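You operate a simulated robot arm through the tools that you are given. There is no shell and no other tool. Be economical: measure what you need, move in short steps, check, and stop when the job is done.

The job below is to be done with a simulated two-armed robot. You get a single attempt, and the scene is never put back.

Task
Shut off the day tank and dose it: one doser stroke for each 40 L on the tank display.
Fine: trip the quick valve by the pull handle first; return gauge to 50 kPa; shut tag on the fill peg.
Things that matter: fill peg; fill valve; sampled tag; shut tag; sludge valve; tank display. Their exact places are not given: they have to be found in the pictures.

The check looks at the end state, three seconds after you hand in, the way a careful person would. Anything else that was tipped, shoved, dropped, spilled or broken makes it a failure.

Robot
Two 7-joint arms with three-finger grippers on one trunk, on a base that drives. Base frame: it is fixed to the floor where the robot stands at the start and does not move with it; the origin is under the middle of the robot, x ahead of it, y to its left, z up. Readings come in m, degrees, newtons and seconds.
The left shoulder is at the start at [0.05, 0.154, 0.979], the right one opposite. Places, roughly: fill peg [0.5, 0.1, 1.2]; fill valve [0.5, 0.2, 1.3]; sludge valve [0.6, 0.6, 0.8]; tank display [0.7, 0.5, 1.4]. Payload 2.69 kg a hand.
Tool frame (each hand has its own): the origin (TCP) lies between the finger pads and is the grasp point; the fingertips stand 0.029 m ahead of it; z points along the fingers, y is the line along which they close. Largest opening 0.12 m; the body of the gripper starts 0.078 m behind the TCP.
Orientation is that of the tool frame in the base frame, as a unit quaternion [x, y, z, w]. With the fingers straight down and closing along the base's y, the tool's x points along the base's -x, its y along +y and its z along -z.

Tools
- The arms move only by the tool drive_tool. It takes "left_plan", "right_plan" or both (then of equal length, played together; a hand with none holds still); each is a list of rows, each a list of 3 entries, a list of its own where there are three numbers: the shift along the tool's x, y, z in units of 20 mm (1.0 is 20 mm), then the turn, a rotation vector about the tool's x, y, z in units of 5 degrees (1.0 is 5 degrees), then the closure in counts, from 0 (fully open) to 255 (shut). In form: [[[x, y, z], [wx, wy, wz], hand], ...]. A call has 1 to 8 rows; each row shifts and turns the commanded pose from where the row before left it, along the tool's axes as they then stand. A call with a number of a shift or a turn outside -1 to 1 is refused whole. A row lasts 0.2 s, in which the tool goes at most 0.05 m and 8.6 degrees; a call with a longer step from one row to the next is refused whole, and so is a gripper value outside its range. Where a pose cannot be reached the arm comes as near as it can. A force on the tool above 90 N (or 10 N above the force at the start of the call, whichever is more), or a blocked arm, ends the call early, and 0.2 s more pass. The fingers move at their own pace and stop on an object; they squeeze with about 32 N. The grip force told is the motor's: it shows also when the fingers shut on nothing. Time passes only in rows, and 0.2 s behind the last, so rows that do not move let the fingers close. It gives the time, the measured TCP pose, the force on the tool (base axes), the opening and the grip force at its end, in the units of the frame above (readings bear some noise), with the torque about the TCP (base axes, N m) and any sound that the robot's microphone picked up.
- Cameras (640 x 400 px; columns grow to the right, rows downward): "scene" is now at [0.1667, -0.008, 1.1783]; the picture's right is [-0.09, -1.00, 0.00], its down [-0.06, 0.00, -1.00] and it looks along [0.99, -0.09, -0.06] (base axes); focal length 214 px, centre (320, 200). "left" rides on the left gripper at [0.063, 0, -0.104] in its tool frame; the picture's right is [-0.01, 1.00, 0.00], its down [-0.83, 0.00, -0.56] and it looks along [-0.56, 0.00, 0.83] (tool axes); focal length 275 px, centre (320, 200). "right" rides on the right gripper at [0.063, 0, -0.104] in its tool frame; the picture's right is [0.01, 1.00, 0.00], its down [-0.83, 0.00, -0.56] and it looks along [-0.56, 0.00, 0.83] (tool axes); focal length 275 px, centre (320, 200).
- camera(camera): a new picture of that camera. The clock stands still meanwhile.
- slide_trunk(by): slides the trunk up (or, below 0, down) by that many m; the arms and the scene camera ride with it, the base frame stays. It gives what a move gives, with no picture.
- roll_base(legs): drives the robot by 1 to 6 legs, each [ahead, left, turn to the left] in m, m and degrees, along the robot's own axes; the way and the turn of a leg run together, so that a leg with both is an arc; at most 1.5 m and 180 degrees a leg. The arms and the cameras ride along, it lands a little off, and it stops where it bumps. It gives what a move gives.
- head_to(pan, tilt): turns the head with the scene camera to pan (to the left, within 80 degrees either way) and tilt (down, from -29 to 69), counted from straight ahead of the robot. It gives what a move gives.
- pixel_to_xyz(camera, pixels): there is no depth. For up to 12 entries [column, row, z] of the newest picture of that camera ("zoom" is the newest enlarged one), the place [x, y] in the base frame at which the ray of that pixel passes the height z, good to about 0.003 m. The clock stands still meanwhile.
- enlarge(camera, box): a new picture of the part [left, top, right, bottom] of that camera's present view, enlarged. The clock stands still meanwhile.
- job_done(): hands the job in; it is judged then, once.

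Go step by step. Measure first, check grasps and placings, and put right what went wrong. The budget is 80 turns and 78 pictures, counting those below and the enlarged ones. Unless the task says otherwise, let go and move clear before handing in.

The tools are called after ">>>" by a JSON object that holds its "name" and its "arguments". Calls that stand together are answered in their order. drive_tool: Moves the arms, as the interface text tells. Its arguments: {"type":"object","properties":{"left_plan":{"type":"array"},"right_plan":{"type":"array"}},"required":[]} The other tools are called the same way: slide_trunk (by) slides the trunk up or down; roll_base (legs) drives the base; head_to (pan, tilt) turns the head that bears the scene camera; camera (camera) takes a picture; pixel_to_xyz (camera, pixels) gives the place at which the rays of pixels pass given heights; enlarge (camera, box) takes an enlarged picture of a part of a camera's view; job_done () hands the job in.

At the start:

```text
time: 0.0
left_ee_pos: [0.4226, 0.2509, 1.0002]
left_tcp_rot: [-0.002, 1.0, 0.0, 0.001]
left_wrist_force: [-1.0, 0.4, -0.1]
left_moment: [-0.01, -0.02, 0.0]
left_grip_width: 0.12
left_grasp_force: 0.0
right_ee_pos: [0.3802, -0.1448, 1.0004]
right_tcp_rot: [0.001, 1.0, 0.0, 0.001]
right_wrist_force: [-0.2, 0.5, 0.7]
right_moment: [0.0, -0.06, -0.01]
right_grip_width: 0.12
right_grasp_force: 0.0
trunk travel left (down, up): [-0.35, 0.088]
robot x, y, heading: [-0.0009, 0.0011, -0.0]
head pan, tilt: [-4.9, 3.3]
```

scene: 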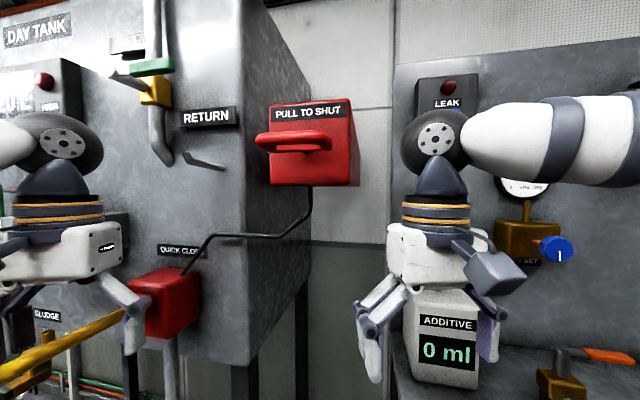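
right: 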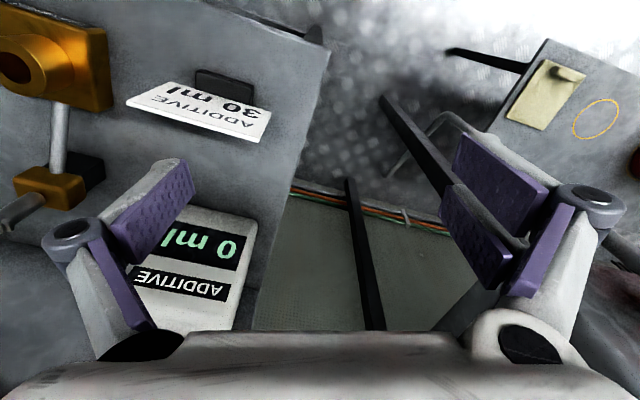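
left: 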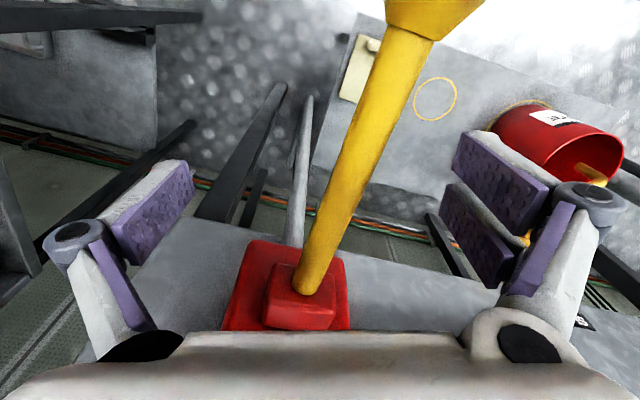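

The scene view shows the pull handle (295,140), the RETURN label (205,117), a gauge with a blue knob (555,250) on the right and an additive display reading 0 ml. I'll pan left first to see the tank.

>>> {"name": "head_to", "arguments": {"pan": 40, "tilt": 0}}

>>> {"name": "camera", "arguments": {"camera": "scene"}}

>>> {"name": "head_to", "arguments": {"pan": -45, "tilt": 15}}

>>> {"name": "camera", "arguments": {"camera": "scene"}}

>>> {"name": "head_to", "arguments": {"pan": 20, "tilt": 40}}

>>> {"name": "camera", "arguments": {"camera": "scene"}}

```text
time: 1.1
left_ee_pos: [0.4233, 0.2512, 0.9994]
left_tcp_rot: [-0.001, 1.0, 0.0, 0.001]
left_wrist_force: [-0.8, -0.5, -0.6]
left_moment: [0.0, -0.02, -0.04]
left_grip_width: 0.1201
left_grasp_force: 0.1
right_ee_pos: [0.3799, -0.1458, 0.9996]
right_tcp_rot: [0.001, 1.0, -0.001, 0.0]
right_wrist_force: [0.1, -0.6, -0.1]
right_moment: [-0.02, -0.01, 0.05]
right_grip_width: 0.1198
right_grasp_force: 0.1
trunk travel left (down, up): [-0.35, 0.088]
robot x, y, heading: [-0.0013, -0.0035, -0.1]
head pan, tilt: [40.0, 0.0]
```

```text
74 pictures are left
```

scene: 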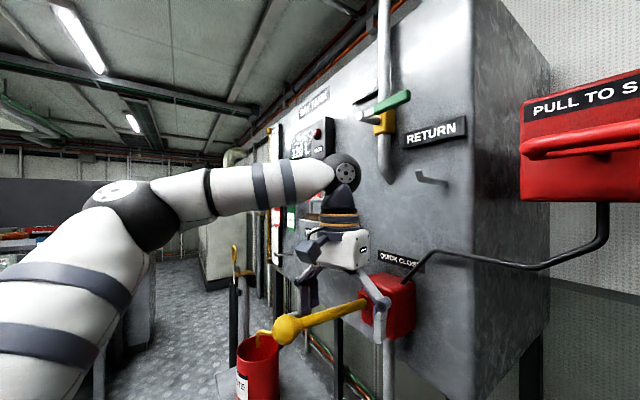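

```text
time: 2.7
left_ee_pos: [0.4225, 0.2505, 1.0004]
left_tcp_rot: [-0.001, 1.0, 0.0, 0.001]
left_wrist_force: [0.5, -0.4, 0.1]
left_moment: [-0.02, 0.01, 0.05]
left_grip_width: 0.12
left_grasp_force: 0.1
right_ee_pos: [0.3795, -0.145, 0.999]
right_tcp_rot: [0.001, 1.0, 0.001, 0.002]
right_wrist_force: [0.1, 0.1, 0.2]
right_moment: [0.0, 0.0, -0.02]
right_grip_width: 0.1201
right_grasp_force: 0.0
trunk travel left (down, up): [-0.35, 0.088]
robot x, y, heading: [-0.0005, -0.0002, 0.2]
head pan, tilt: [-45.0, 15.0]
```

```text
73 pictures are left
```

scene: 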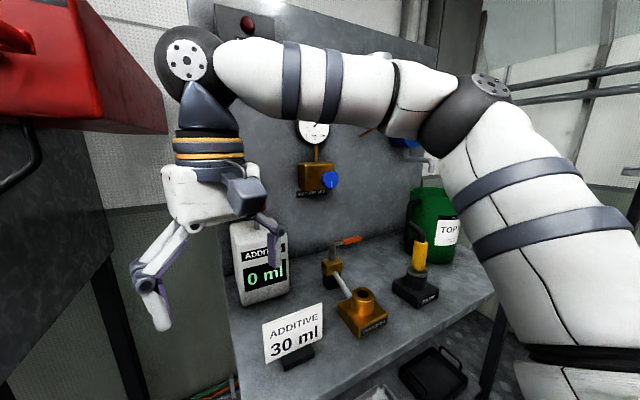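

```text
time: 4.1
left_ee_pos: [0.423, 0.2511, 1.0001]
left_tcp_rot: [-0.001, 1.0, 0.0, 0.001]
left_wrist_force: [0.6, -0.7, -0.4]
left_moment: [0.05, -0.02, 0.03]
left_grip_width: 0.1199
left_grasp_force: 0.1
right_ee_pos: [0.3802, -0.1447, 1.0012]
right_tcp_rot: [0.002, 1.0, 0.0, 0.001]
right_wrist_force: [0.1, 0.2, 0.3]
right_moment: [-0.01, 0.02, -0.02]
right_grip_width: 0.1199
right_grasp_force: 0.0
trunk travel left (down, up): [-0.35, 0.088]
robot x, y, heading: [-0.0031, -0.0008, -0.0]
head pan, tilt: [20.0, 40.0]
```

```text
72 pictures are left
```

scene: 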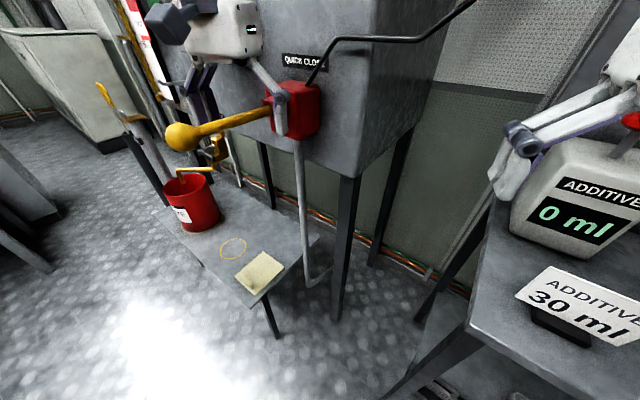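

The left arm hides the tank front at (320,220) in the pan-40 view. I'll back the base off a little for an overview and take enlarged pictures.

>>> {"name": "roll_base", "arguments": {"legs": [[-0.35, 0, 0]]}}

>>> {"name": "head_to", "arguments": {"pan": 22, "tilt": 0}}

>>> {"name": "enlarge", "arguments": {"camera": "scene", "box": [120, 20, 520, 270]}}

>>> {"name": "head_to", "arguments": {"pan": -25, "tilt": 10}}

>>> {"name": "enlarge", "arguments": {"camera": "scene", "box": [120, 50, 520, 300]}}

```text
time: 6.4
left_ee_pos: [0.0783, 0.249, 0.9992]
left_tcp_rot: [-0.001, 1.0, 0.001, -0.001]
left_wrist_force: [0.7, 0.5, 0.2]
left_moment: [0.01, 0.01, 0.02]
left_grip_width: 0.1201
left_grasp_force: 0.1
right_ee_pos: [0.0338, -0.1474, 0.9977]
right_tcp_rot: [0.002, 1.0, 0.0, -0.002]
right_wrist_force: [-0.6, 0.2, -0.1]
right_moment: [0.03, -0.01, 0.01]
right_grip_width: 0.1201
right_grasp_force: 0.1
trunk travel left (down, up): [-0.35, 0.088]
robot x, y, heading: [-0.3494, 0.0022, -0.0]
head pan, tilt: [20.0, 40.0]
stopped in leg 1: the robot was blocked; the commanded pose is now the measured one
```

```text
time: 7.5
left_ee_pos: [0.0784, 0.2487, 0.9991]
left_tcp_rot: [0.0, 1.0, 0.001, -0.002]
left_wrist_force: [0.8, -0.4, -0.2]
left_moment: [0.01, -0.03, 0.01]
left_grip_width: 0.1201
left_grasp_force: 0.1
right_ee_pos: [0.0357, -0.1467, 0.9981]
right_tcp_rot: [0.001, 1.0, 0.0, -0.002]
right_wrist_force: [-0.4, 0.3, 0.5]
right_moment: [0.0, 0.0, 0.0]
right_grip_width: 0.1201
right_grasp_force: 0.1
trunk travel left (down, up): [-0.35, 0.088]
robot x, y, heading: [-0.3485, -0.0001, -0.1]
head pan, tilt: [22.0, 0.0]
```

```text
1.60 times, centred on (320, 145) of scene
```

zoom: 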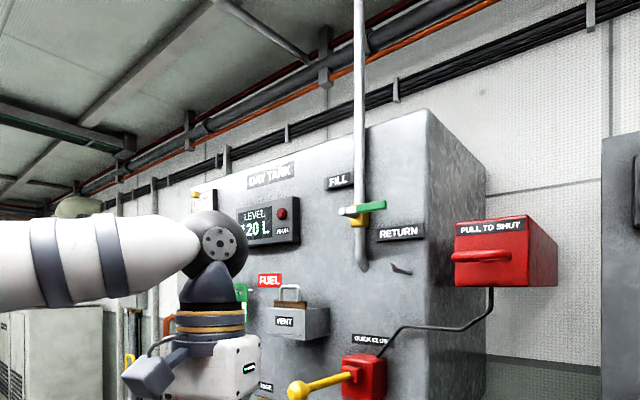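

```text
time: 8.7
left_ee_pos: [0.0778, 0.2488, 0.9999]
left_tcp_rot: [-0.001, 1.0, 0.002, -0.001]
left_wrist_force: [0.6, 0.2, -1.6]
left_moment: [-0.01, 0.0, -0.02]
left_grip_width: 0.1199
left_grasp_force: 0.2
right_ee_pos: [0.0347, -0.148, 0.9987]
right_tcp_rot: [0.001, 1.0, 0.0, -0.002]
right_wrist_force: [-0.3, -0.8, -0.4]
right_moment: [0.02, 0.0, 0.01]
right_grip_width: 0.1198
right_grasp_force: 0.0
trunk travel left (down, up): [-0.35, 0.088]
robot x, y, heading: [-0.349, -0.0012, 0.1]
head pan, tilt: [-25.0, 10.0]
```

```text
1.60 times, centred on (320, 175) of scene
```

zoom: 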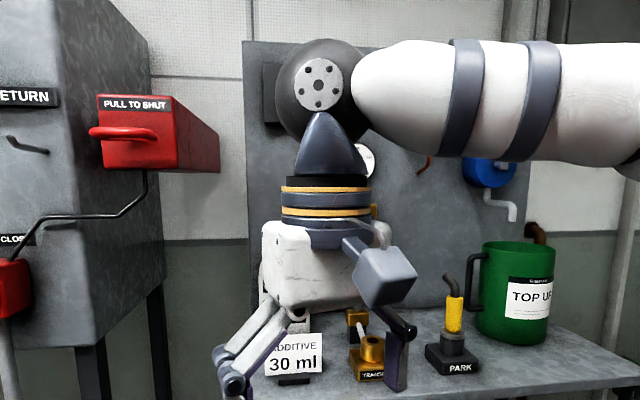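

The tank display reads "?20 L" partly hidden, at (255,230) in the zoom. I'll look at the whole right-hand bench and the left side from here.

>>> {"name": "head_to", "arguments": {"pan": 60, "tilt": 15}}

>>> {"name": "camera", "arguments": {"camera": "scene"}}

>>> {"name": "head_to", "arguments": {"pan": -5, "tilt": 10}}

>>> {"name": "camera", "arguments": {"camera": "scene"}}

```text
time: 10.2
left_ee_pos: [0.0782, 0.249, 0.9987]
left_tcp_rot: [-0.001, 1.0, 0.001, -0.002]
left_wrist_force: [-0.5, -0.6, 0.2]
left_moment: [0.01, -0.05, 0.02]
left_grip_width: 0.1201
left_grasp_force: 0.0
right_ee_pos: [0.0355, -0.1467, 0.9971]
right_tcp_rot: [0.001, 1.0, 0.0, -0.002]
right_wrist_force: [-0.5, 0.3, -0.4]
right_moment: [-0.02, -0.04, -0.01]
right_grip_width: 0.1197
right_grasp_force: 0.0
trunk travel left (down, up): [-0.35, 0.088]
robot x, y, heading: [-0.3485, -0.0014, 0.3]
head pan, tilt: [60.0, 15.0]
```

```text
69 pictures are left
```

scene: 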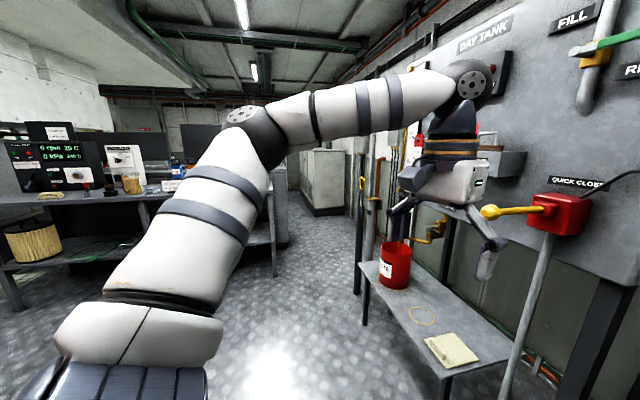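

```text
time: 11.6
left_ee_pos: [0.0782, 0.2496, 0.999]
left_tcp_rot: [-0.001, 1.0, 0.0, -0.002]
left_wrist_force: [0.2, -0.2, 0.1]
left_moment: [0.01, -0.02, -0.02]
left_grip_width: 0.1202
left_grasp_force: 0.1
right_ee_pos: [0.0361, -0.1473, 0.9988]
right_tcp_rot: [0.0, 1.0, 0.001, -0.002]
right_wrist_force: [-0.1, -0.8, 0.9]
right_moment: [-0.03, 0.01, 0.0]
right_grip_width: 0.12
right_grasp_force: 0.1
trunk travel left (down, up): [-0.35, 0.088]
robot x, y, heading: [-0.3472, -0.0015, -0.3]
head pan, tilt: [-5.0, 10.0]
```

```text
68 pictures are left
```

scene: 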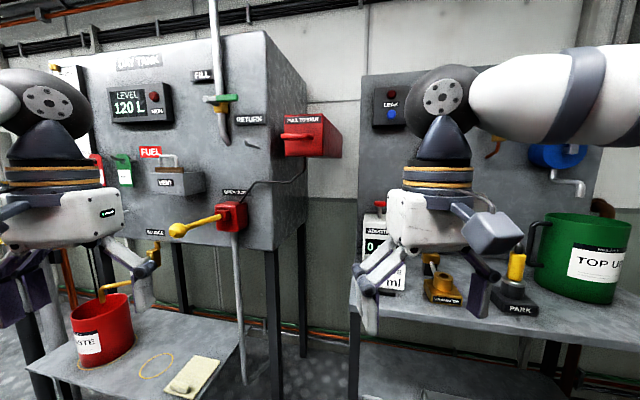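

The tank display at (128,106) now reads 120 L, so three strokes. Tags seem to hang at (97,165) and (122,170); enlarging these.

>>> {"name": "enlarge", "arguments": {"camera": "scene", "box": [60, 50, 220, 150]}}

>>> {"name": "enlarge", "arguments": {"camera": "scene", "box": [60, 145, 300, 295]}}

>>> {"name": "enlarge", "arguments": {"camera": "scene", "box": [180, 60, 340, 160]}}

>>> {"name": "enlarge", "arguments": {"camera": "scene", "box": [360, 200, 640, 375]}}

```text
4.00 times, centred on (140, 100) of scene
```

zoom: 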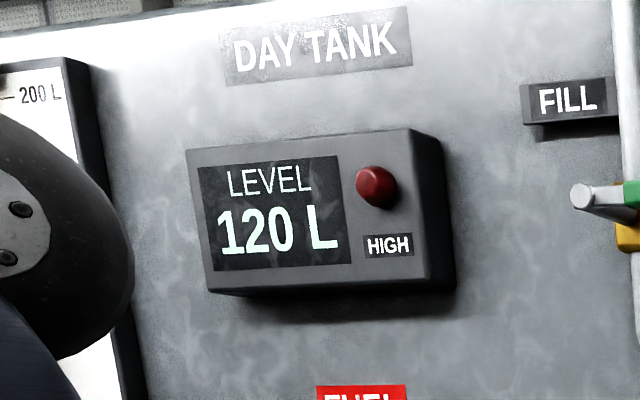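

```text
2.67 times, centred on (180, 220) of scene
```

zoom: 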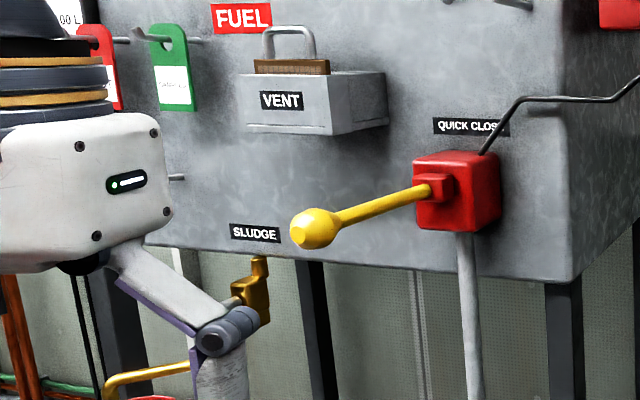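

```text
4.00 times, centred on (260, 110) of scene
```

zoom: 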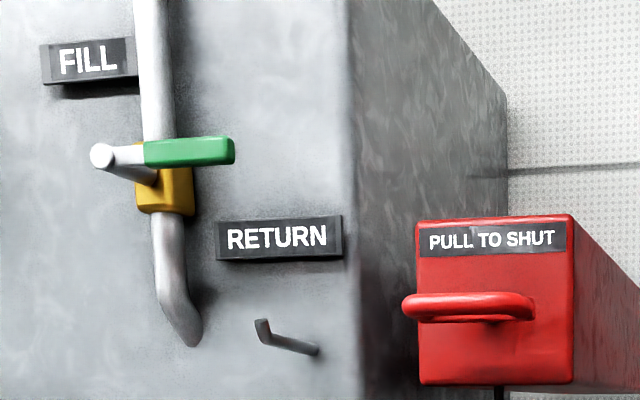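

```text
2.29 times, centred on (500, 288) of scene
```

zoom: 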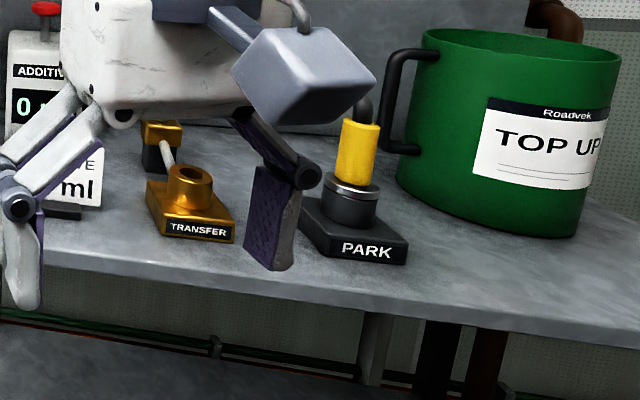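

The level is 120 L, so three strokes. The fill valve has a green lever at zoom (185,150), and the peg is at (285,340). I'll turn both hands to point forward in free space, after lifting and advancing them.

>>> {"name": "drive_tool", "arguments": {"left_plan": [[[-1, 0, -1], [0, 0, 0], 0], [[-1, 0, -1], [0, 0, 0], 0], [[-1, 0, -1], [0, 0, 0], 0], [[-1, 0, -1], [0, 0, 0], 0], [[-1, 0, -1], [0, 0, 0], 0], [[-1, 0, -1], [0, 0, 0], 0]], "right_plan": [[[-1, 0, -1], [0, 0, 0], 0], [[-1, 0, -1], [0, 0, 0], 0], [[-1, 0, -1], [0, 0, 0], 0], [[-1, 0, -1], [0, 0, 0], 0], [[-1, 0, -1], [0, 0, 0], 0], [[-1, 0, -1], [0, 0, 0], 0]]}}

>>> {"name": "drive_tool", "arguments": {"left_plan": [[[0, 0, 0], [0, -1, 0], 0], [[0, 0, 0], [0, -1, 0], 0], [[0, 0, 0], [0, -1, 0], 0], [[0, 0, 0], [0, -1, 0], 0], [[0, 0, 0], [0, -1, 0], 0], [[0, 0, 0], [0, -1, 0], 0]], "right_plan": [[[0, 0, 0], [-0.77, -0.77, 0.77], 0], [[0, 0, 0], [-0.77, -0.77, 0.77], 0], [[0, 0, 0], [-0.77, -0.77, 0.77], 0], [[0, 0, 0], [-0.77, -0.77, 0.77], 0], [[0, 0, 0], [-0.77, -0.77, 0.77], 0], [[0, 0, 0], [-0.77, -0.77, 0.77], 0]]}}

>>> {"name": "drive_tool", "arguments": {"left_plan": [[[0, 0, 0], [0, -1, 0], 0], [[0, 0, 0], [0, -1, 0], 0], [[0, 0, 0], [0, -1, 0], 0], [[0, 0, 0], [0, -1, 0], 0], [[0, 0, 0], [0, -1, 0], 0], [[0, 0, 0], [0, -1, 0], 0]], "right_plan": [[[0, 0, 0], [-0.77, -0.77, 0.77], 0], [[0, 0, 0], [-0.77, -0.77, 0.77], 0], [[0, 0, 0], [-0.77, -0.77, 0.77], 0], [[0, 0, 0], [-0.77, -0.77, 0.77], 0], [[0, 0, 0], [-0.77, -0.77, 0.77], 0], [[0, 0, 0], [-0.77, -0.77, 0.77], 0]]}}

>>> {"name": "drive_tool", "arguments": {"left_plan": [[[0, 0, 0], [0, -1, 0], 0], [[0, 0, 0], [0, -1, 0], 0], [[0, 0, 0], [0, -1, 0], 0], [[0, 0, 0], [0, -1, 0], 0], [[0, 0, 0], [0, -1, 0], 0], [[0, 0, 0], [0, -1, 0], 0]], "right_plan": [[[0, 0, 0], [-0.77, -0.77, 0.77], 0], [[0, 0, 0], [-0.77, -0.77, 0.77], 0], [[0, 0, 0], [-0.77, -0.77, 0.77], 0], [[0, 0, 0], [-0.77, -0.77, 0.77], 0], [[0, 0, 0], [-0.77, -0.77, 0.77], 0], [[0, 0, 0], [-0.77, -0.77, 0.77], 0]]}}

>>> {"name": "camera", "arguments": {"camera": "scene"}}

>>> {"name": "camera", "arguments": {"camera": "right"}}

>>> {"name": "camera", "arguments": {"camera": "left"}}

```text
time: 13.0
left_ee_pos: [0.1591, 0.2486, 1.0796]
left_tcp_rot: [0.0, 1.0, 0.001, -0.002]
left_wrist_force: [0.1, -0.3, 0.2]
left_moment: [0.06, -0.02, 0.0]
left_grip_width: 0.1198
left_grasp_force: 0.1
left hand out of reach, approached as far as the arm can: row 5, 6
right_ee_pos: [0.1348, -0.1468, 1.0988]
right_tcp_rot: [0.0, 1.0, -0.001, -0.002]
right_wrist_force: [-0.7, 0.1, -0.3]
right_moment: [0.02, 0.02, -0.01]
right_grip_width: 0.1201
right_grasp_force: 0.1
right hand out of reach, approached as far as the arm can: row 6
trunk travel left (down, up): [-0.35, 0.088]
robot x, y, heading: [-0.3458, 0.0046, 0.0]
head pan, tilt: [-5.0, 10.0]
```

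```text
time: 14.4
left_ee_pos: [0.1566, 0.2487, 1.0791]
left_tcp_rot: [0.0, 0.966, 0.001, 0.258]
left_wrist_force: [0.4, -0.2, 0.6]
left_moment: [-0.01, 0.02, 0.05]
left_grip_width: 0.12
left_grasp_force: 0.0
right_ee_pos: [0.1357, -0.147, 1.0984]
right_tcp_rot: [0.198, 0.94, 0.198, 0.196]
right_wrist_force: [-1.0, 0.2, 0.5]
right_moment: [0.03, -0.02, 0.0]
right_grip_width: 0.1198
right_grasp_force: 0.1
trunk travel left (down, up): [-0.35, 0.088]
robot x, y, heading: [-0.3529, 0.0002, 0.2]
head pan, tilt: [-5.0, 10.0]
```

```text
time: 15.8
left_ee_pos: [0.1561, 0.2491, 1.0776]
left_tcp_rot: [0.001, 0.866, 0.0, 0.499]
left_wrist_force: [0.5, 0.5, -0.2]
left_moment: [-0.03, 0.0, 0.01]
left_grip_width: 0.12
left_grasp_force: 0.1
right_ee_pos: [0.1334, -0.1466, 1.0975]
right_tcp_rot: [0.372, 0.766, 0.37, 0.371]
right_wrist_force: [0.3, 0.7, 0.3]
right_moment: [0.03, 0.01, 0.03]
right_grip_width: 0.1199
right_grasp_force: 0.2
trunk travel left (down, up): [-0.35, 0.088]
robot x, y, heading: [-0.3499, 0.0027, 0.0]
head pan, tilt: [-5.0, 10.0]
```

```text
time: 17.2
left_ee_pos: [0.157, 0.2498, 1.079]
left_tcp_rot: [0.001, 0.707, 0.0, 0.707]
left_wrist_force: [0.0, -0.6, 1.3]
left_moment: [0.01, -0.03, 0.01]
left_grip_width: 0.1203
left_grasp_force: 0.0
right_ee_pos: [0.133, -0.1473, 1.0988]
right_tcp_rot: [0.502, 0.499, 0.5, 0.499]
right_wrist_force: [0.1, -0.1, -0.3]
right_moment: [-0.03, 0.02, 0.01]
right_grip_width: 0.1198
right_grasp_force: 0.1
trunk travel left (down, up): [-0.35, 0.088]
robot x, y, heading: [-0.3475, 0.002, 0.1]
head pan, tilt: [-5.0, 10.0]
```

```text
63 pictures are left
```

scene: 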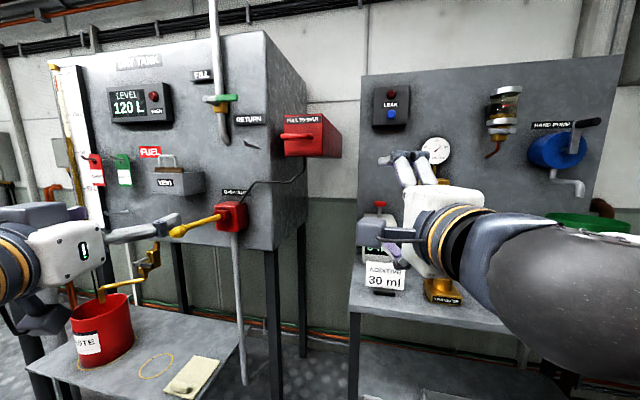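

```text
62 pictures are left
```

right: 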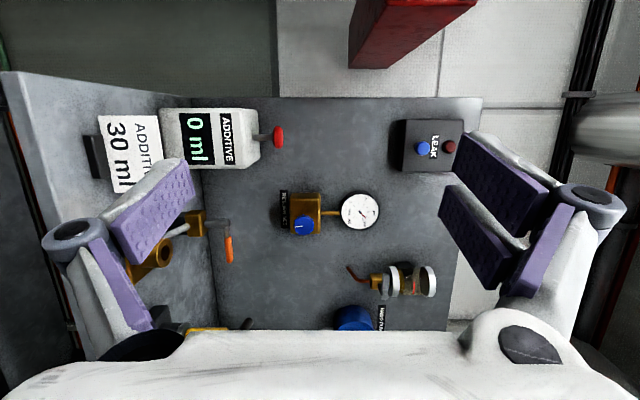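

```text
61 pictures are left
```

left: 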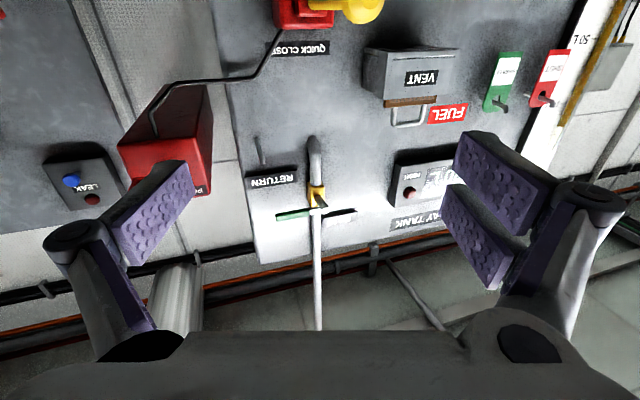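

Views are clear now. I'll enlarge the fill valve, tags, gauge and sludge parts.

>>> {"name": "enlarge", "arguments": {"camera": "left", "box": [240, 120, 400, 220]}}

>>> {"name": "enlarge", "arguments": {"camera": "left", "box": [470, 30, 590, 105]}}

>>> {"name": "enlarge", "arguments": {"camera": "scene", "box": [370, 70, 630, 232]}}

>>> {"name": "enlarge", "arguments": {"camera": "right", "box": [250, 160, 410, 260]}}

>>> {"name": "enlarge", "arguments": {"camera": "scene", "box": [50, 200, 210, 300]}}

```text
4.00 times, centred on (320, 170) of left
```

zoom: 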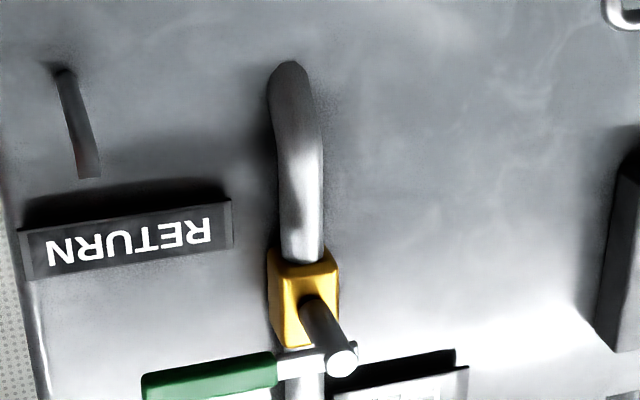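

```text
5.33 times, centred on (530, 68) of left
```

zoom: 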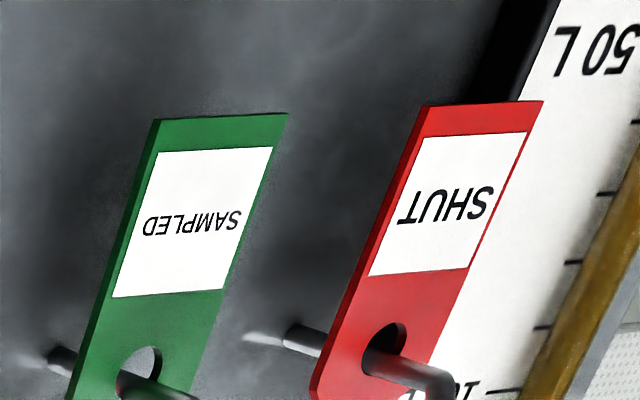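

```text
2.46 times, centred on (500, 151) of scene
```

zoom: 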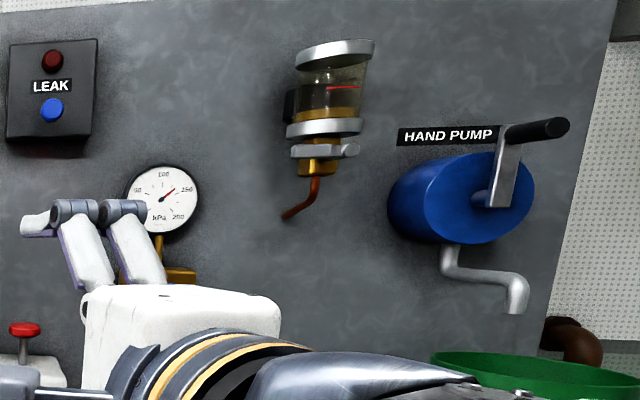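

```text
4.00 times, centred on (330, 210) of right
```

zoom: 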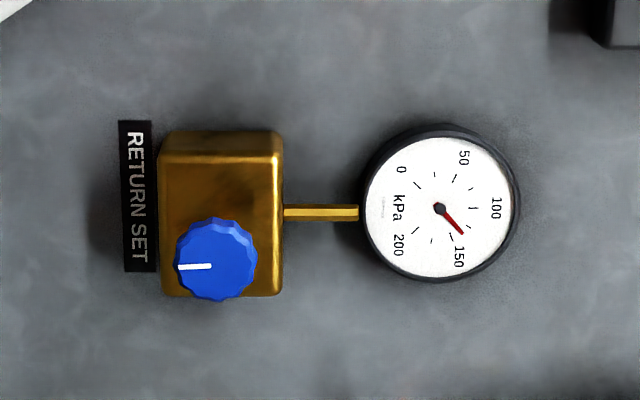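

```text
4.00 times, centred on (130, 250) of scene
```

zoom: 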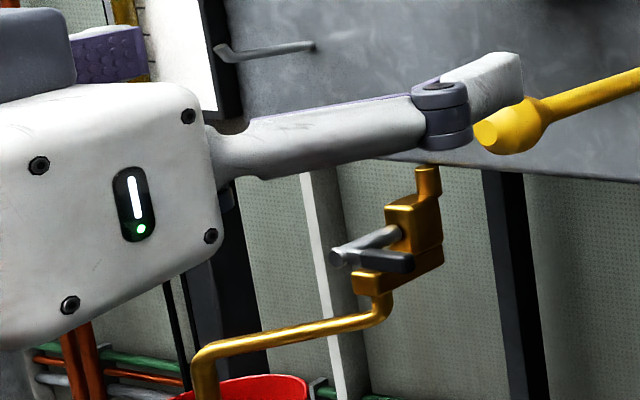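

The gauge reads about 130 kPa (zoom needle tip (463,233)). Both valve levers look crosswise to their pipes, which I'll check close up. Now triangulating the pull handle, stem and peg.

>>> {"name": "pixel_to_xyz", "arguments": {"camera": "scene", "pixels": [[207, 99, 1.25], [207, 99, 1.4], [245.5, 141, 1.2], [245.5, 141, 1.25], [284, 136, 1.25], [284, 136, 1.3], [316, 136, 1.25], [316, 136, 1.3], [122, 157, 1.2], [122, 157, 1.25], [96, 157, 1.2], [96, 157, 1.25]]}}

>>> {"name": "pixel_to_xyz", "arguments": {"camera": "left", "pixels": [[325.5, 210, 1.25], [325.5, 210, 1.4], [262, 164, 1.2], [262, 164, 1.25], [505, 105, 1.2], [505, 105, 1.25], [550, 104, 1.2], [550, 104, 1.25], [258, 137, 1.2], [258, 137, 1.25]]}}

>>> {"name": "pixel_to_xyz", "arguments": {"camera": "right", "pixels": [[304, 226, 1.05], [304, 226, 1.1], [360, 212, 1.1], [360, 212, 1.2], [278, 137, 1.0], [278, 137, 1.05]]}}

```text
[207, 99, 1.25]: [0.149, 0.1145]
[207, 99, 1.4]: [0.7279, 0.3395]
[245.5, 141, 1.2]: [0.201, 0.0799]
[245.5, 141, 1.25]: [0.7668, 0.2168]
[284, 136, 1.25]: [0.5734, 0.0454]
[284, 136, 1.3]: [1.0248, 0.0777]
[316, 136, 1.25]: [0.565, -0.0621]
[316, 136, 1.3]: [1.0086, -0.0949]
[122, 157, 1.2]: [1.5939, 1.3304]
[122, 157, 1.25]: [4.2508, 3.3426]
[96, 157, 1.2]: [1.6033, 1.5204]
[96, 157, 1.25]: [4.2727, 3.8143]
```

```text
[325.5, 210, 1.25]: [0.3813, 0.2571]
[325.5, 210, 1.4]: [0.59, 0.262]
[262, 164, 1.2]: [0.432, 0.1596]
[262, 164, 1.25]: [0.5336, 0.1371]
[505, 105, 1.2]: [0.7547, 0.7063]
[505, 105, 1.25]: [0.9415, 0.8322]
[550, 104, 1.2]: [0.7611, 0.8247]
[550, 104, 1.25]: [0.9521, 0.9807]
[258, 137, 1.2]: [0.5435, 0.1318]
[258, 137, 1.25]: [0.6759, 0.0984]
```

```text
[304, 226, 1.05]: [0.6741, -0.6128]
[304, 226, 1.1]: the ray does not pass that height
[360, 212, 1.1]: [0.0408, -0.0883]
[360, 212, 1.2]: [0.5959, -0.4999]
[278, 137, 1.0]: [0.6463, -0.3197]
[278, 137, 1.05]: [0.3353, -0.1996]
```

Peg tip is about [0.483,0.148,1.225], stem end about [0.512,0.258,1.344], and the tank face seems yawed. Pinning down the face direction from the labels.

>>> {"name": "pixel_to_xyz", "arguments": {"camera": "scene", "pixels": [[249, 120, 1.25], [249, 120, 1.3], [165, 182.5, 1.1], [165, 182.5, 1.15], [151, 152, 1.15], [151, 152, 1.2], [234, 192, 1.05], [234, 192, 1.1]]}}

>>> {"name": "pixel_to_xyz", "arguments": {"camera": "left", "pixels": [[272, 181, 1.25], [272, 181, 1.3], [424, 78, 1.1], [424, 78, 1.15], [448, 113, 1.15], [448, 113, 1.2], [299, 48, 1.05], [299, 48, 1.1]]}}

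```text
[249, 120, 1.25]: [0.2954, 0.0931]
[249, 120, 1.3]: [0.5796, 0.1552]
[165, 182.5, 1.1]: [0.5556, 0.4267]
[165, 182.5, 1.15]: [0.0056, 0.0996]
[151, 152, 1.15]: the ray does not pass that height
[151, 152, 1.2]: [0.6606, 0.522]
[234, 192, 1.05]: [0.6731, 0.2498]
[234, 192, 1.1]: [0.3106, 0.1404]
```

```text
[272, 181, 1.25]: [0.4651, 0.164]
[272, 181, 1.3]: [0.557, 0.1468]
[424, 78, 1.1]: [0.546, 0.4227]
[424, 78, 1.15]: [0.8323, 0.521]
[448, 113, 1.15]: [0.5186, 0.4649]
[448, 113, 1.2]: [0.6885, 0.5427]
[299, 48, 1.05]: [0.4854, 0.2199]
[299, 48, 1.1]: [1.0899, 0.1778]
```

The tank face is yawed about 19° (normal toward -x,+y). I'll turn the robot to face it, strafe left, keep clear, and look again.

>>> {"name": "roll_base", "arguments": {"legs": [[0, 0, -19], [0, 0.36, 0]]}}

>>> {"name": "head_to", "arguments": {"pan": 5, "tilt": 5}}

>>> {"name": "camera", "arguments": {"camera": "scene"}}

>>> {"name": "camera", "arguments": {"camera": "right"}}

```text
time: 19.2
left_ee_pos: [0.2121, 0.0868, 1.0806]
left_tcp_rot: [0.116, 0.698, -0.113, 0.698]
left_wrist_force: [0.0, 0.1, 0.1]
left_moment: [0.04, 0.01, 0.02]
left_grip_width: 0.1198
left_grasp_force: 0.1
right_ee_pos: [0.0613, -0.2823, 1.0997]
right_tcp_rot: [0.576, 0.411, 0.413, 0.574]
right_wrist_force: [-0.2, 0.2, 0.7]
right_moment: [0.03, 0.0, 0.03]
right_grip_width: 0.1202
right_grasp_force: 0.0
trunk travel left (down, up): [-0.35, 0.088]
robot x, y, heading: [-0.3416, 0.0111, -18.9]
head pan, tilt: [-5.0, 10.0]
stopped in leg 2: the robot was blocked; the commanded pose is now the measured one
```

```text
time: 20.0
left_ee_pos: [0.2108, 0.085, 1.0797]
left_tcp_rot: [0.118, 0.697, -0.112, 0.698]
left_wrist_force: [0.8, 0.2, 0.0]
left_moment: [0.04, 0.01, -0.02]
left_grip_width: 0.1203
left_grasp_force: 0.1
right_ee_pos: [0.061, -0.2837, 1.1]
right_tcp_rot: [0.576, 0.41, 0.413, 0.574]
right_wrist_force: [-0.2, 0.2, 0.2]
right_moment: [0.02, 0.01, -0.01]
right_grip_width: 0.1199
right_grasp_force: 0.0
trunk travel left (down, up): [-0.35, 0.088]
robot x, y, heading: [-0.3428, 0.012, -18.5]
head pan, tilt: [5.0, 5.0]
```

```text
55 pictures are left
```

scene: 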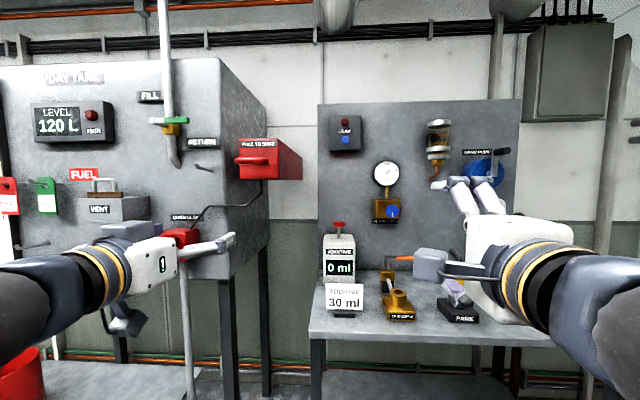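

```text
54 pictures are left
```

right: 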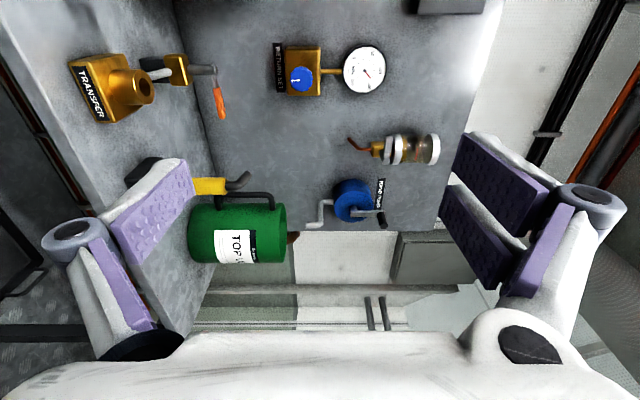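

The strafe was blocked, likely by something behind me that I'd already touched when backing up. I'll go ahead 0.12 first, then strafe.

>>> {"name": "head_to", "arguments": {"pan": 80, "tilt": 45}}

>>> {"name": "camera", "arguments": {"camera": "scene"}}

>>> {"name": "roll_base", "arguments": {"legs": [[0.12, 0, 0]]}}

```text
time: 21.4
left_ee_pos: [0.2103, 0.0845, 1.0805]
left_tcp_rot: [0.116, 0.698, -0.113, 0.698]
left_wrist_force: [-0.7, -0.3, 0.6]
left_moment: [-0.03, 0.0, -0.01]
left_grip_width: 0.1201
left_grasp_force: 0.2
right_ee_pos: [0.061, -0.2827, 1.099]
right_tcp_rot: [0.576, 0.409, 0.413, 0.575]
right_wrist_force: [-0.2, 0.1, 0.9]
right_moment: [-0.01, -0.01, 0.02]
right_grip_width: 0.12
right_grasp_force: 0.0
trunk travel left (down, up): [-0.35, 0.088]
robot x, y, heading: [-0.3413, 0.0148, -18.7]
head pan, tilt: [80.0, 45.0]
```

```text
53 pictures are left
```

scene: 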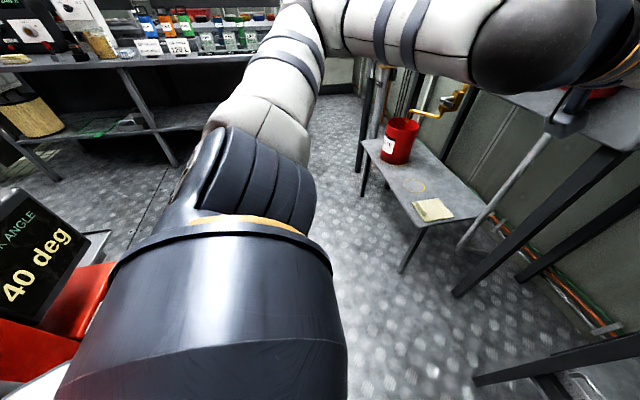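

```text
time: 22.7
left_ee_pos: [0.3274, 0.0508, 1.0785]
left_tcp_rot: [0.115, 0.698, -0.114, 0.697]
left_wrist_force: [0.7, -0.7, -0.4]
left_moment: [0.02, 0.01, -0.01]
left_grip_width: 0.12
left_grasp_force: 0.0
right_ee_pos: [0.178, -0.3164, 1.0998]
right_tcp_rot: [0.574, 0.411, 0.411, 0.576]
right_wrist_force: [-0.4, 0.2, -1.0]
right_moment: [0.01, -0.05, 0.0]
right_grip_width: 0.1198
right_grasp_force: 0.1
trunk travel left (down, up): [-0.35, 0.088]
robot x, y, heading: [-0.2293, -0.0256, -18.7]
head pan, tilt: [80.0, 45.0]
```

Behind is a red "crank angle" machine, so I'll keep clear of it. I'll raise both hands above the yellow lever's knob, then strafe left.

>>> {"name": "drive_tool", "arguments": {"left_plan": [[[-1, 0, 0], [0, 0, 0], 0], [[-1, 0, 0], [0, 0, 0], 0], [[-1, 0, 0], [0, 0, 0], 0], [[-1, 0, 0], [0, 0, 0], 0], [[-1, 0, 0], [0, 0, 0], 0], [[-1, 0, 0], [0, 0, 0], 0], [[-1, 0, 0], [0, 0, 0], 0]], "right_plan": [[[0, 1, 0], [0, 0, 0], 0], [[0, 1, 0], [0, 0, 0], 0], [[0, 1, 0], [0, 0, 0], 0], [[0, 1, 0], [0, 0, 0], 0], [[0, 1, 0], [0, 0, 0], 0], [[0, 1, 0], [0, 0, 0], 0], [[0, 1, 0], [0, 0, 0], 0]]}}

>>> {"name": "roll_base", "arguments": {"legs": [[0, 0.33, 0]]}}

>>> {"name": "head_to", "arguments": {"pan": 0, "tilt": 5}}

>>> {"name": "camera", "arguments": {"camera": "scene"}}

>>> {"name": "camera", "arguments": {"camera": "right"}}

>>> {"name": "camera", "arguments": {"camera": "left"}}

```text
time: 24.3
left_ee_pos: [0.3258, 0.052, 1.2191]
left_tcp_rot: [0.116, 0.698, -0.115, 0.698]
left_wrist_force: [-0.1, -0.3, -0.5]
left_moment: [0.0, 0.0, 0.01]
left_grip_width: 0.12
left_grasp_force: 0.0
right_ee_pos: [0.1766, -0.3168, 1.2404]
right_tcp_rot: [0.575, 0.412, 0.411, 0.575]
right_wrist_force: [0.9, 0.2, -0.6]
right_moment: [-0.02, 0.01, 0.0]
right_grip_width: 0.1199
right_grasp_force: 0.1
trunk travel left (down, up): [-0.35, 0.088]
robot x, y, heading: [-0.2295, -0.0218, -18.7]
head pan, tilt: [80.0, 45.0]
```

```text
time: 27.4
left_ee_pos: [0.433, 0.3632, 1.2187]
left_tcp_rot: [0.117, 0.697, -0.116, 0.697]
left_wrist_force: [0.1, 0.9, 0.1]
left_moment: [-0.01, 0.01, -0.02]
left_grip_width: 0.1199
left_grasp_force: 0.0
right_ee_pos: [0.2831, -0.0038, 1.2405]
right_tcp_rot: [0.576, 0.411, 0.41, 0.576]
right_wrist_force: [-0.2, 0.5, 1.0]
right_moment: [-0.04, 0.0, -0.03]
right_grip_width: 0.1199
right_grasp_force: 0.0
trunk travel left (down, up): [-0.35, 0.088]
robot x, y, heading: [-0.1226, 0.2898, -19.1]
head pan, tilt: [80.0, 45.0]
```

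```text
time: 28.9
left_ee_pos: [0.4319, 0.3628, 1.2189]
left_tcp_rot: [0.117, 0.697, -0.116, 0.698]
left_wrist_force: [-0.2, 0.2, -0.6]
left_moment: [0.0, 0.0, 0.0]
left_grip_width: 0.1201
left_grasp_force: 0.0
right_ee_pos: [0.2842, -0.0049, 1.241]
right_tcp_rot: [0.575, 0.411, 0.41, 0.576]
right_wrist_force: [-0.5, 0.5, -0.7]
right_moment: [-0.01, 0.02, -0.01]
right_grip_width: 0.1201
right_grasp_force: 0.1
trunk travel left (down, up): [-0.35, 0.088]
robot x, y, heading: [-0.1263, 0.2904, -18.9]
head pan, tilt: [0.0, 5.0]
```

```text
52 pictures are left
```

scene: 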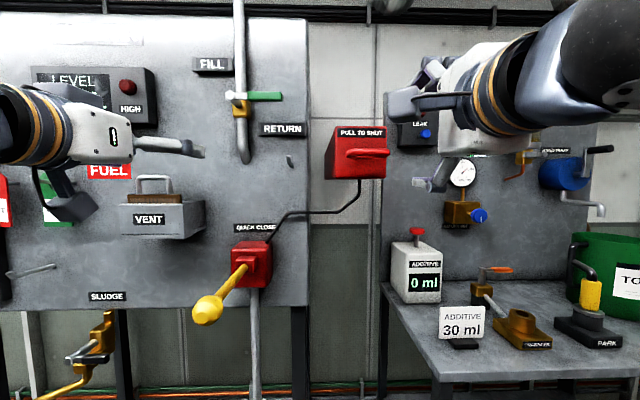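

```text
51 pictures are left
```

right: 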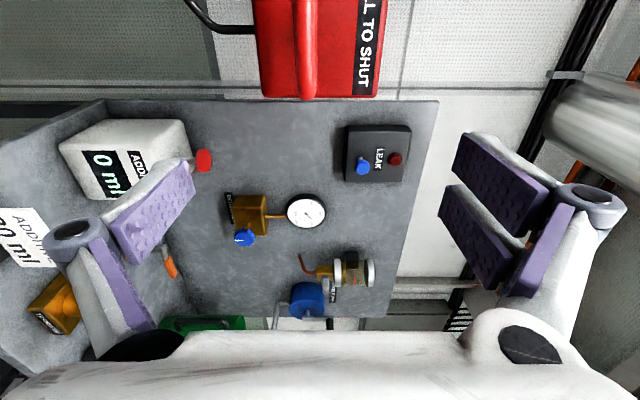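

```text
50 pictures are left
```

left: 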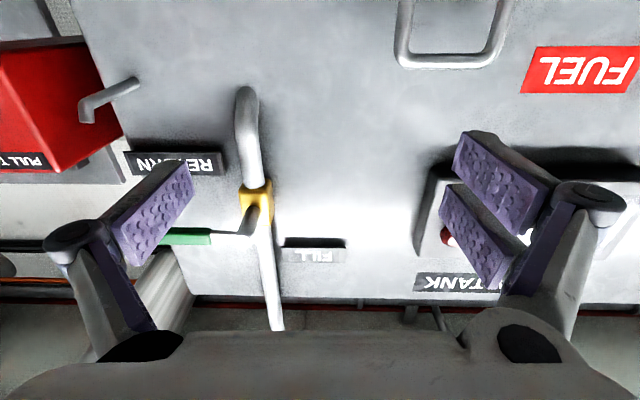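

Now the tank is square in view; the handle bar is at scene (367,153) and right-cam (306,50-97). Triangulating handle.

>>> {"name": "pixel_to_xyz", "arguments": {"camera": "scene", "pixels": [[388, 153, 1.2], [388, 153, 1.25], [347, 153, 1.2], [347, 153, 1.25], [289, 160, 1.2], [289, 160, 1.25], [327, 178, 1.2], [386, 178, 1.2], [327, 178, 1.18], [386, 178, 1.18]]}}

>>> {"name": "pixel_to_xyz", "arguments": {"camera": "right", "pixels": [[306, 94, 1.2], [306, 94, 1.235], [300, 20, 1.2], [300, 20, 1.235], [262, 96, 1.2], [262, 96, 1.15], [255, 5, 1.2], [255, 5, 1.15]]}}

>>> {"name": "enlarge", "arguments": {"camera": "scene", "box": [310, 110, 406, 170]}}

```text
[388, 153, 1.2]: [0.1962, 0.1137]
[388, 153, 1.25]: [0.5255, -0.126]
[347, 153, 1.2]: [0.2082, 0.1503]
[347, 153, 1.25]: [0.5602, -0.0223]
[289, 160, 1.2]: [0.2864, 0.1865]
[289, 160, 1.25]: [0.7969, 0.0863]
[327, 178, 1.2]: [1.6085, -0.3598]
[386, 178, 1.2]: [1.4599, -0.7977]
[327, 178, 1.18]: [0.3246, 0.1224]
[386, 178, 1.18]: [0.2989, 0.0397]
```

```text
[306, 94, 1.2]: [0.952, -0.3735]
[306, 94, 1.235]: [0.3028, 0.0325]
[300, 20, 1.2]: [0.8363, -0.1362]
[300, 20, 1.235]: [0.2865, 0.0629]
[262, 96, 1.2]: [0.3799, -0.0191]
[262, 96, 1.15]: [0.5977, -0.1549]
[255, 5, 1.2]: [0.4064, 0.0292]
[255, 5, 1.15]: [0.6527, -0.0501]
```

```text
6.67 times, centred on (358, 140) of scene
```

zoom: 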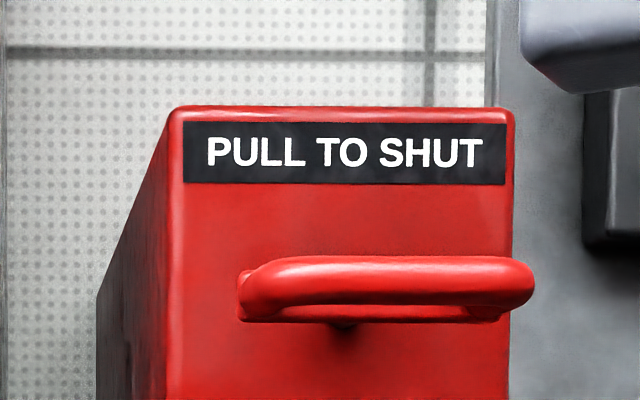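

The handle centre is about [0.407,0.010,1.230], with the bar along the tank face. Aligning the right hand and advancing around the bar.

>>> {"name": "drive_tool", "arguments": {"right_plan": [[[0.9, -0.18, 0], [0, 0, 0], 0], [[0.9, -0.18, 0], [0, 0, 0], 0], [[0.9, -0.18, 0], [0, 0, 0], 0], [[0, 0, 1], [0, 0, 0], 0], [[0, 0, 1], [0, 0, 0], 0], [[0, 0, 1], [0, 0, 0], 0], [[0, 0, 0.8], [0, 0, 0], 0]]}}

>>> {"name": "camera", "arguments": {"camera": "right"}}

>>> {"name": "camera", "arguments": {"camera": "scene"}}

```text
time: 30.5
left_ee_pos: [0.4321, 0.3632, 1.2183]
left_tcp_rot: [0.117, 0.698, -0.114, 0.698]
left_wrist_force: [0.5, -0.5, 0.5]
left_moment: [0.01, 0.01, 0.0]
left_grip_width: 0.1201
left_grasp_force: 0.0
right_ee_pos: [0.3722, 0.022, 1.2303]
right_tcp_rot: [0.576, 0.41, 0.41, 0.576]
right_wrist_force: [-0.5, 0.1, 0.1]
right_moment: [-0.02, 0.0, -0.03]
right_grip_width: 0.1202
right_grasp_force: 0.1
trunk travel left (down, up): [-0.35, 0.088]
robot x, y, heading: [-0.1183, 0.2902, -19.0]
head pan, tilt: [0.0, 5.0]
```

```text
48 pictures are left
```

right: 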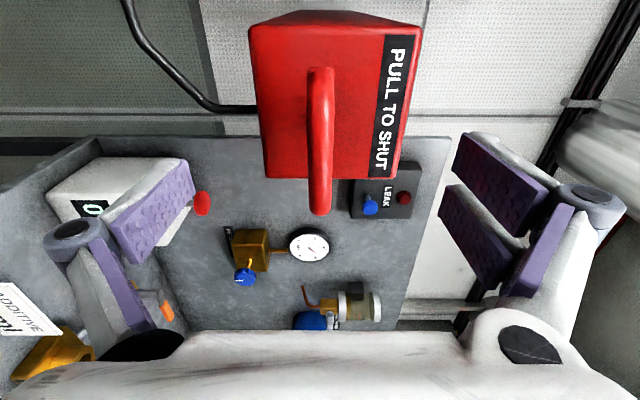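

```text
47 pictures are left
```

scene: 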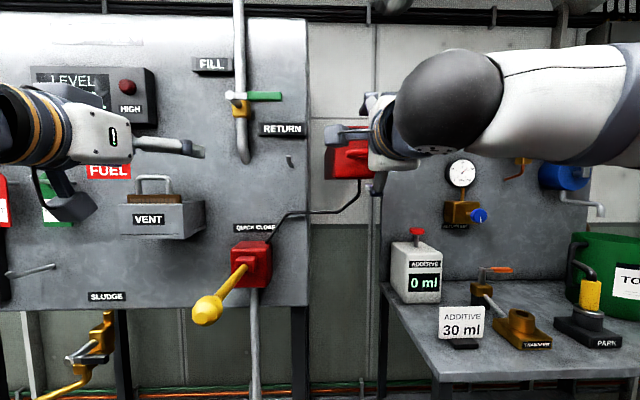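

The bar is centred laterally and about 41 mm ahead of the TCP. I'll advance 33 mm and close.

>>> {"name": "drive_tool", "arguments": {"right_plan": [[[0, 0, 0.8], [0, 0, 0], 0], [[0, 0, 0.8], [0, 0, 0], 0], [[0, 0, 0], [0, 0, 0], 255], [[0, 0, 0], [0, 0, 0], 255], [[0, 0, 0], [0, 0, 0], 255]]}}

>>> {"name": "camera", "arguments": {"camera": "right"}}

```text
time: 31.7
left_ee_pos: [0.4331, 0.3629, 1.2189]
left_tcp_rot: [0.116, 0.697, -0.115, 0.698]
left_wrist_force: [0.5, -0.1, 0.1]
left_moment: [0.0, 0.02, 0.02]
left_grip_width: 0.12
left_grasp_force: 0.0
right_ee_pos: [0.4041, 0.013, 1.2295]
right_tcp_rot: [0.576, 0.411, 0.41, 0.576]
right_wrist_force: [0.2, 0.7, -0.6]
right_moment: [0.0, 0.01, 0.01]
right_grip_width: 0.0125
right_grasp_force: 38.6
trunk travel left (down, up): [-0.35, 0.088]
robot x, y, heading: [-0.1267, 0.2901, -19.2]
head pan, tilt: [0.0, 5.0]
```

```text
46 pictures are left
```

right: 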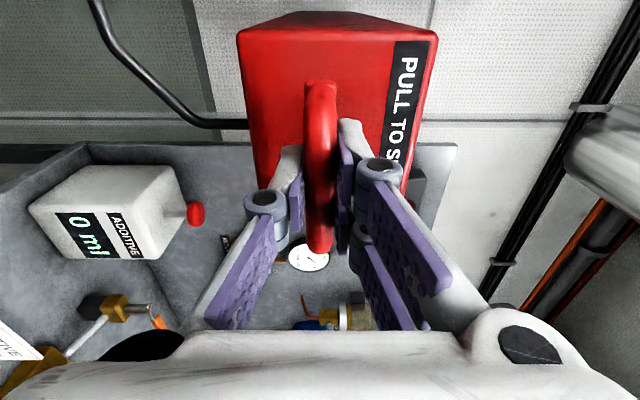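

The bar is held (opening 12.5 mm, 38 N). Pulling straight back in small steps.

>>> {"name": "drive_tool", "arguments": {"right_plan": [[[0, 0, -0.5], [0, 0, 0], 255], [[0, 0, -0.5], [0, 0, 0], 255], [[0, 0, -0.5], [0, 0, 0], 255], [[0, 0, -0.5], [0, 0, 0], 255], [[0, 0, -0.5], [0, 0, 0], 255], [[0, 0, -0.5], [0, 0, 0], 255]]}}

>>> {"name": "camera", "arguments": {"camera": "scene"}}

```text
time: 33.1
left_ee_pos: [0.435, 0.362, 1.2177]
left_tcp_rot: [0.117, 0.698, -0.116, 0.697]
left_wrist_force: [0.3, 0.0, 0.0]
left_moment: [0.03, 0.01, 0.01]
left_grip_width: 0.1201
left_grasp_force: 0.2
right_ee_pos: [0.3501, 0.0292, 1.2307]
right_tcp_rot: [0.575, 0.409, 0.411, 0.577]
right_wrist_force: [22.1, -9.8, 18.3]
right_moment: [-0.13, 0.05, 0.15]
right_grip_width: 0.0123
right_grasp_force: 39.0
trunk travel left (down, up): [-0.35, 0.088]
robot x, y, heading: [-0.1211, 0.2914, -19.1]
head pan, tilt: [0.0, 5.0]
```

```text
45 pictures are left
```

scene: 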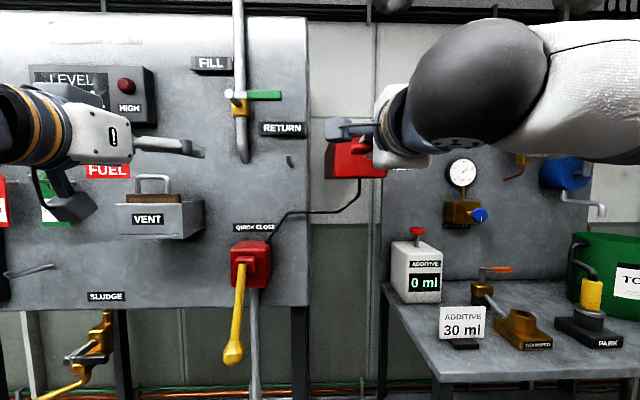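

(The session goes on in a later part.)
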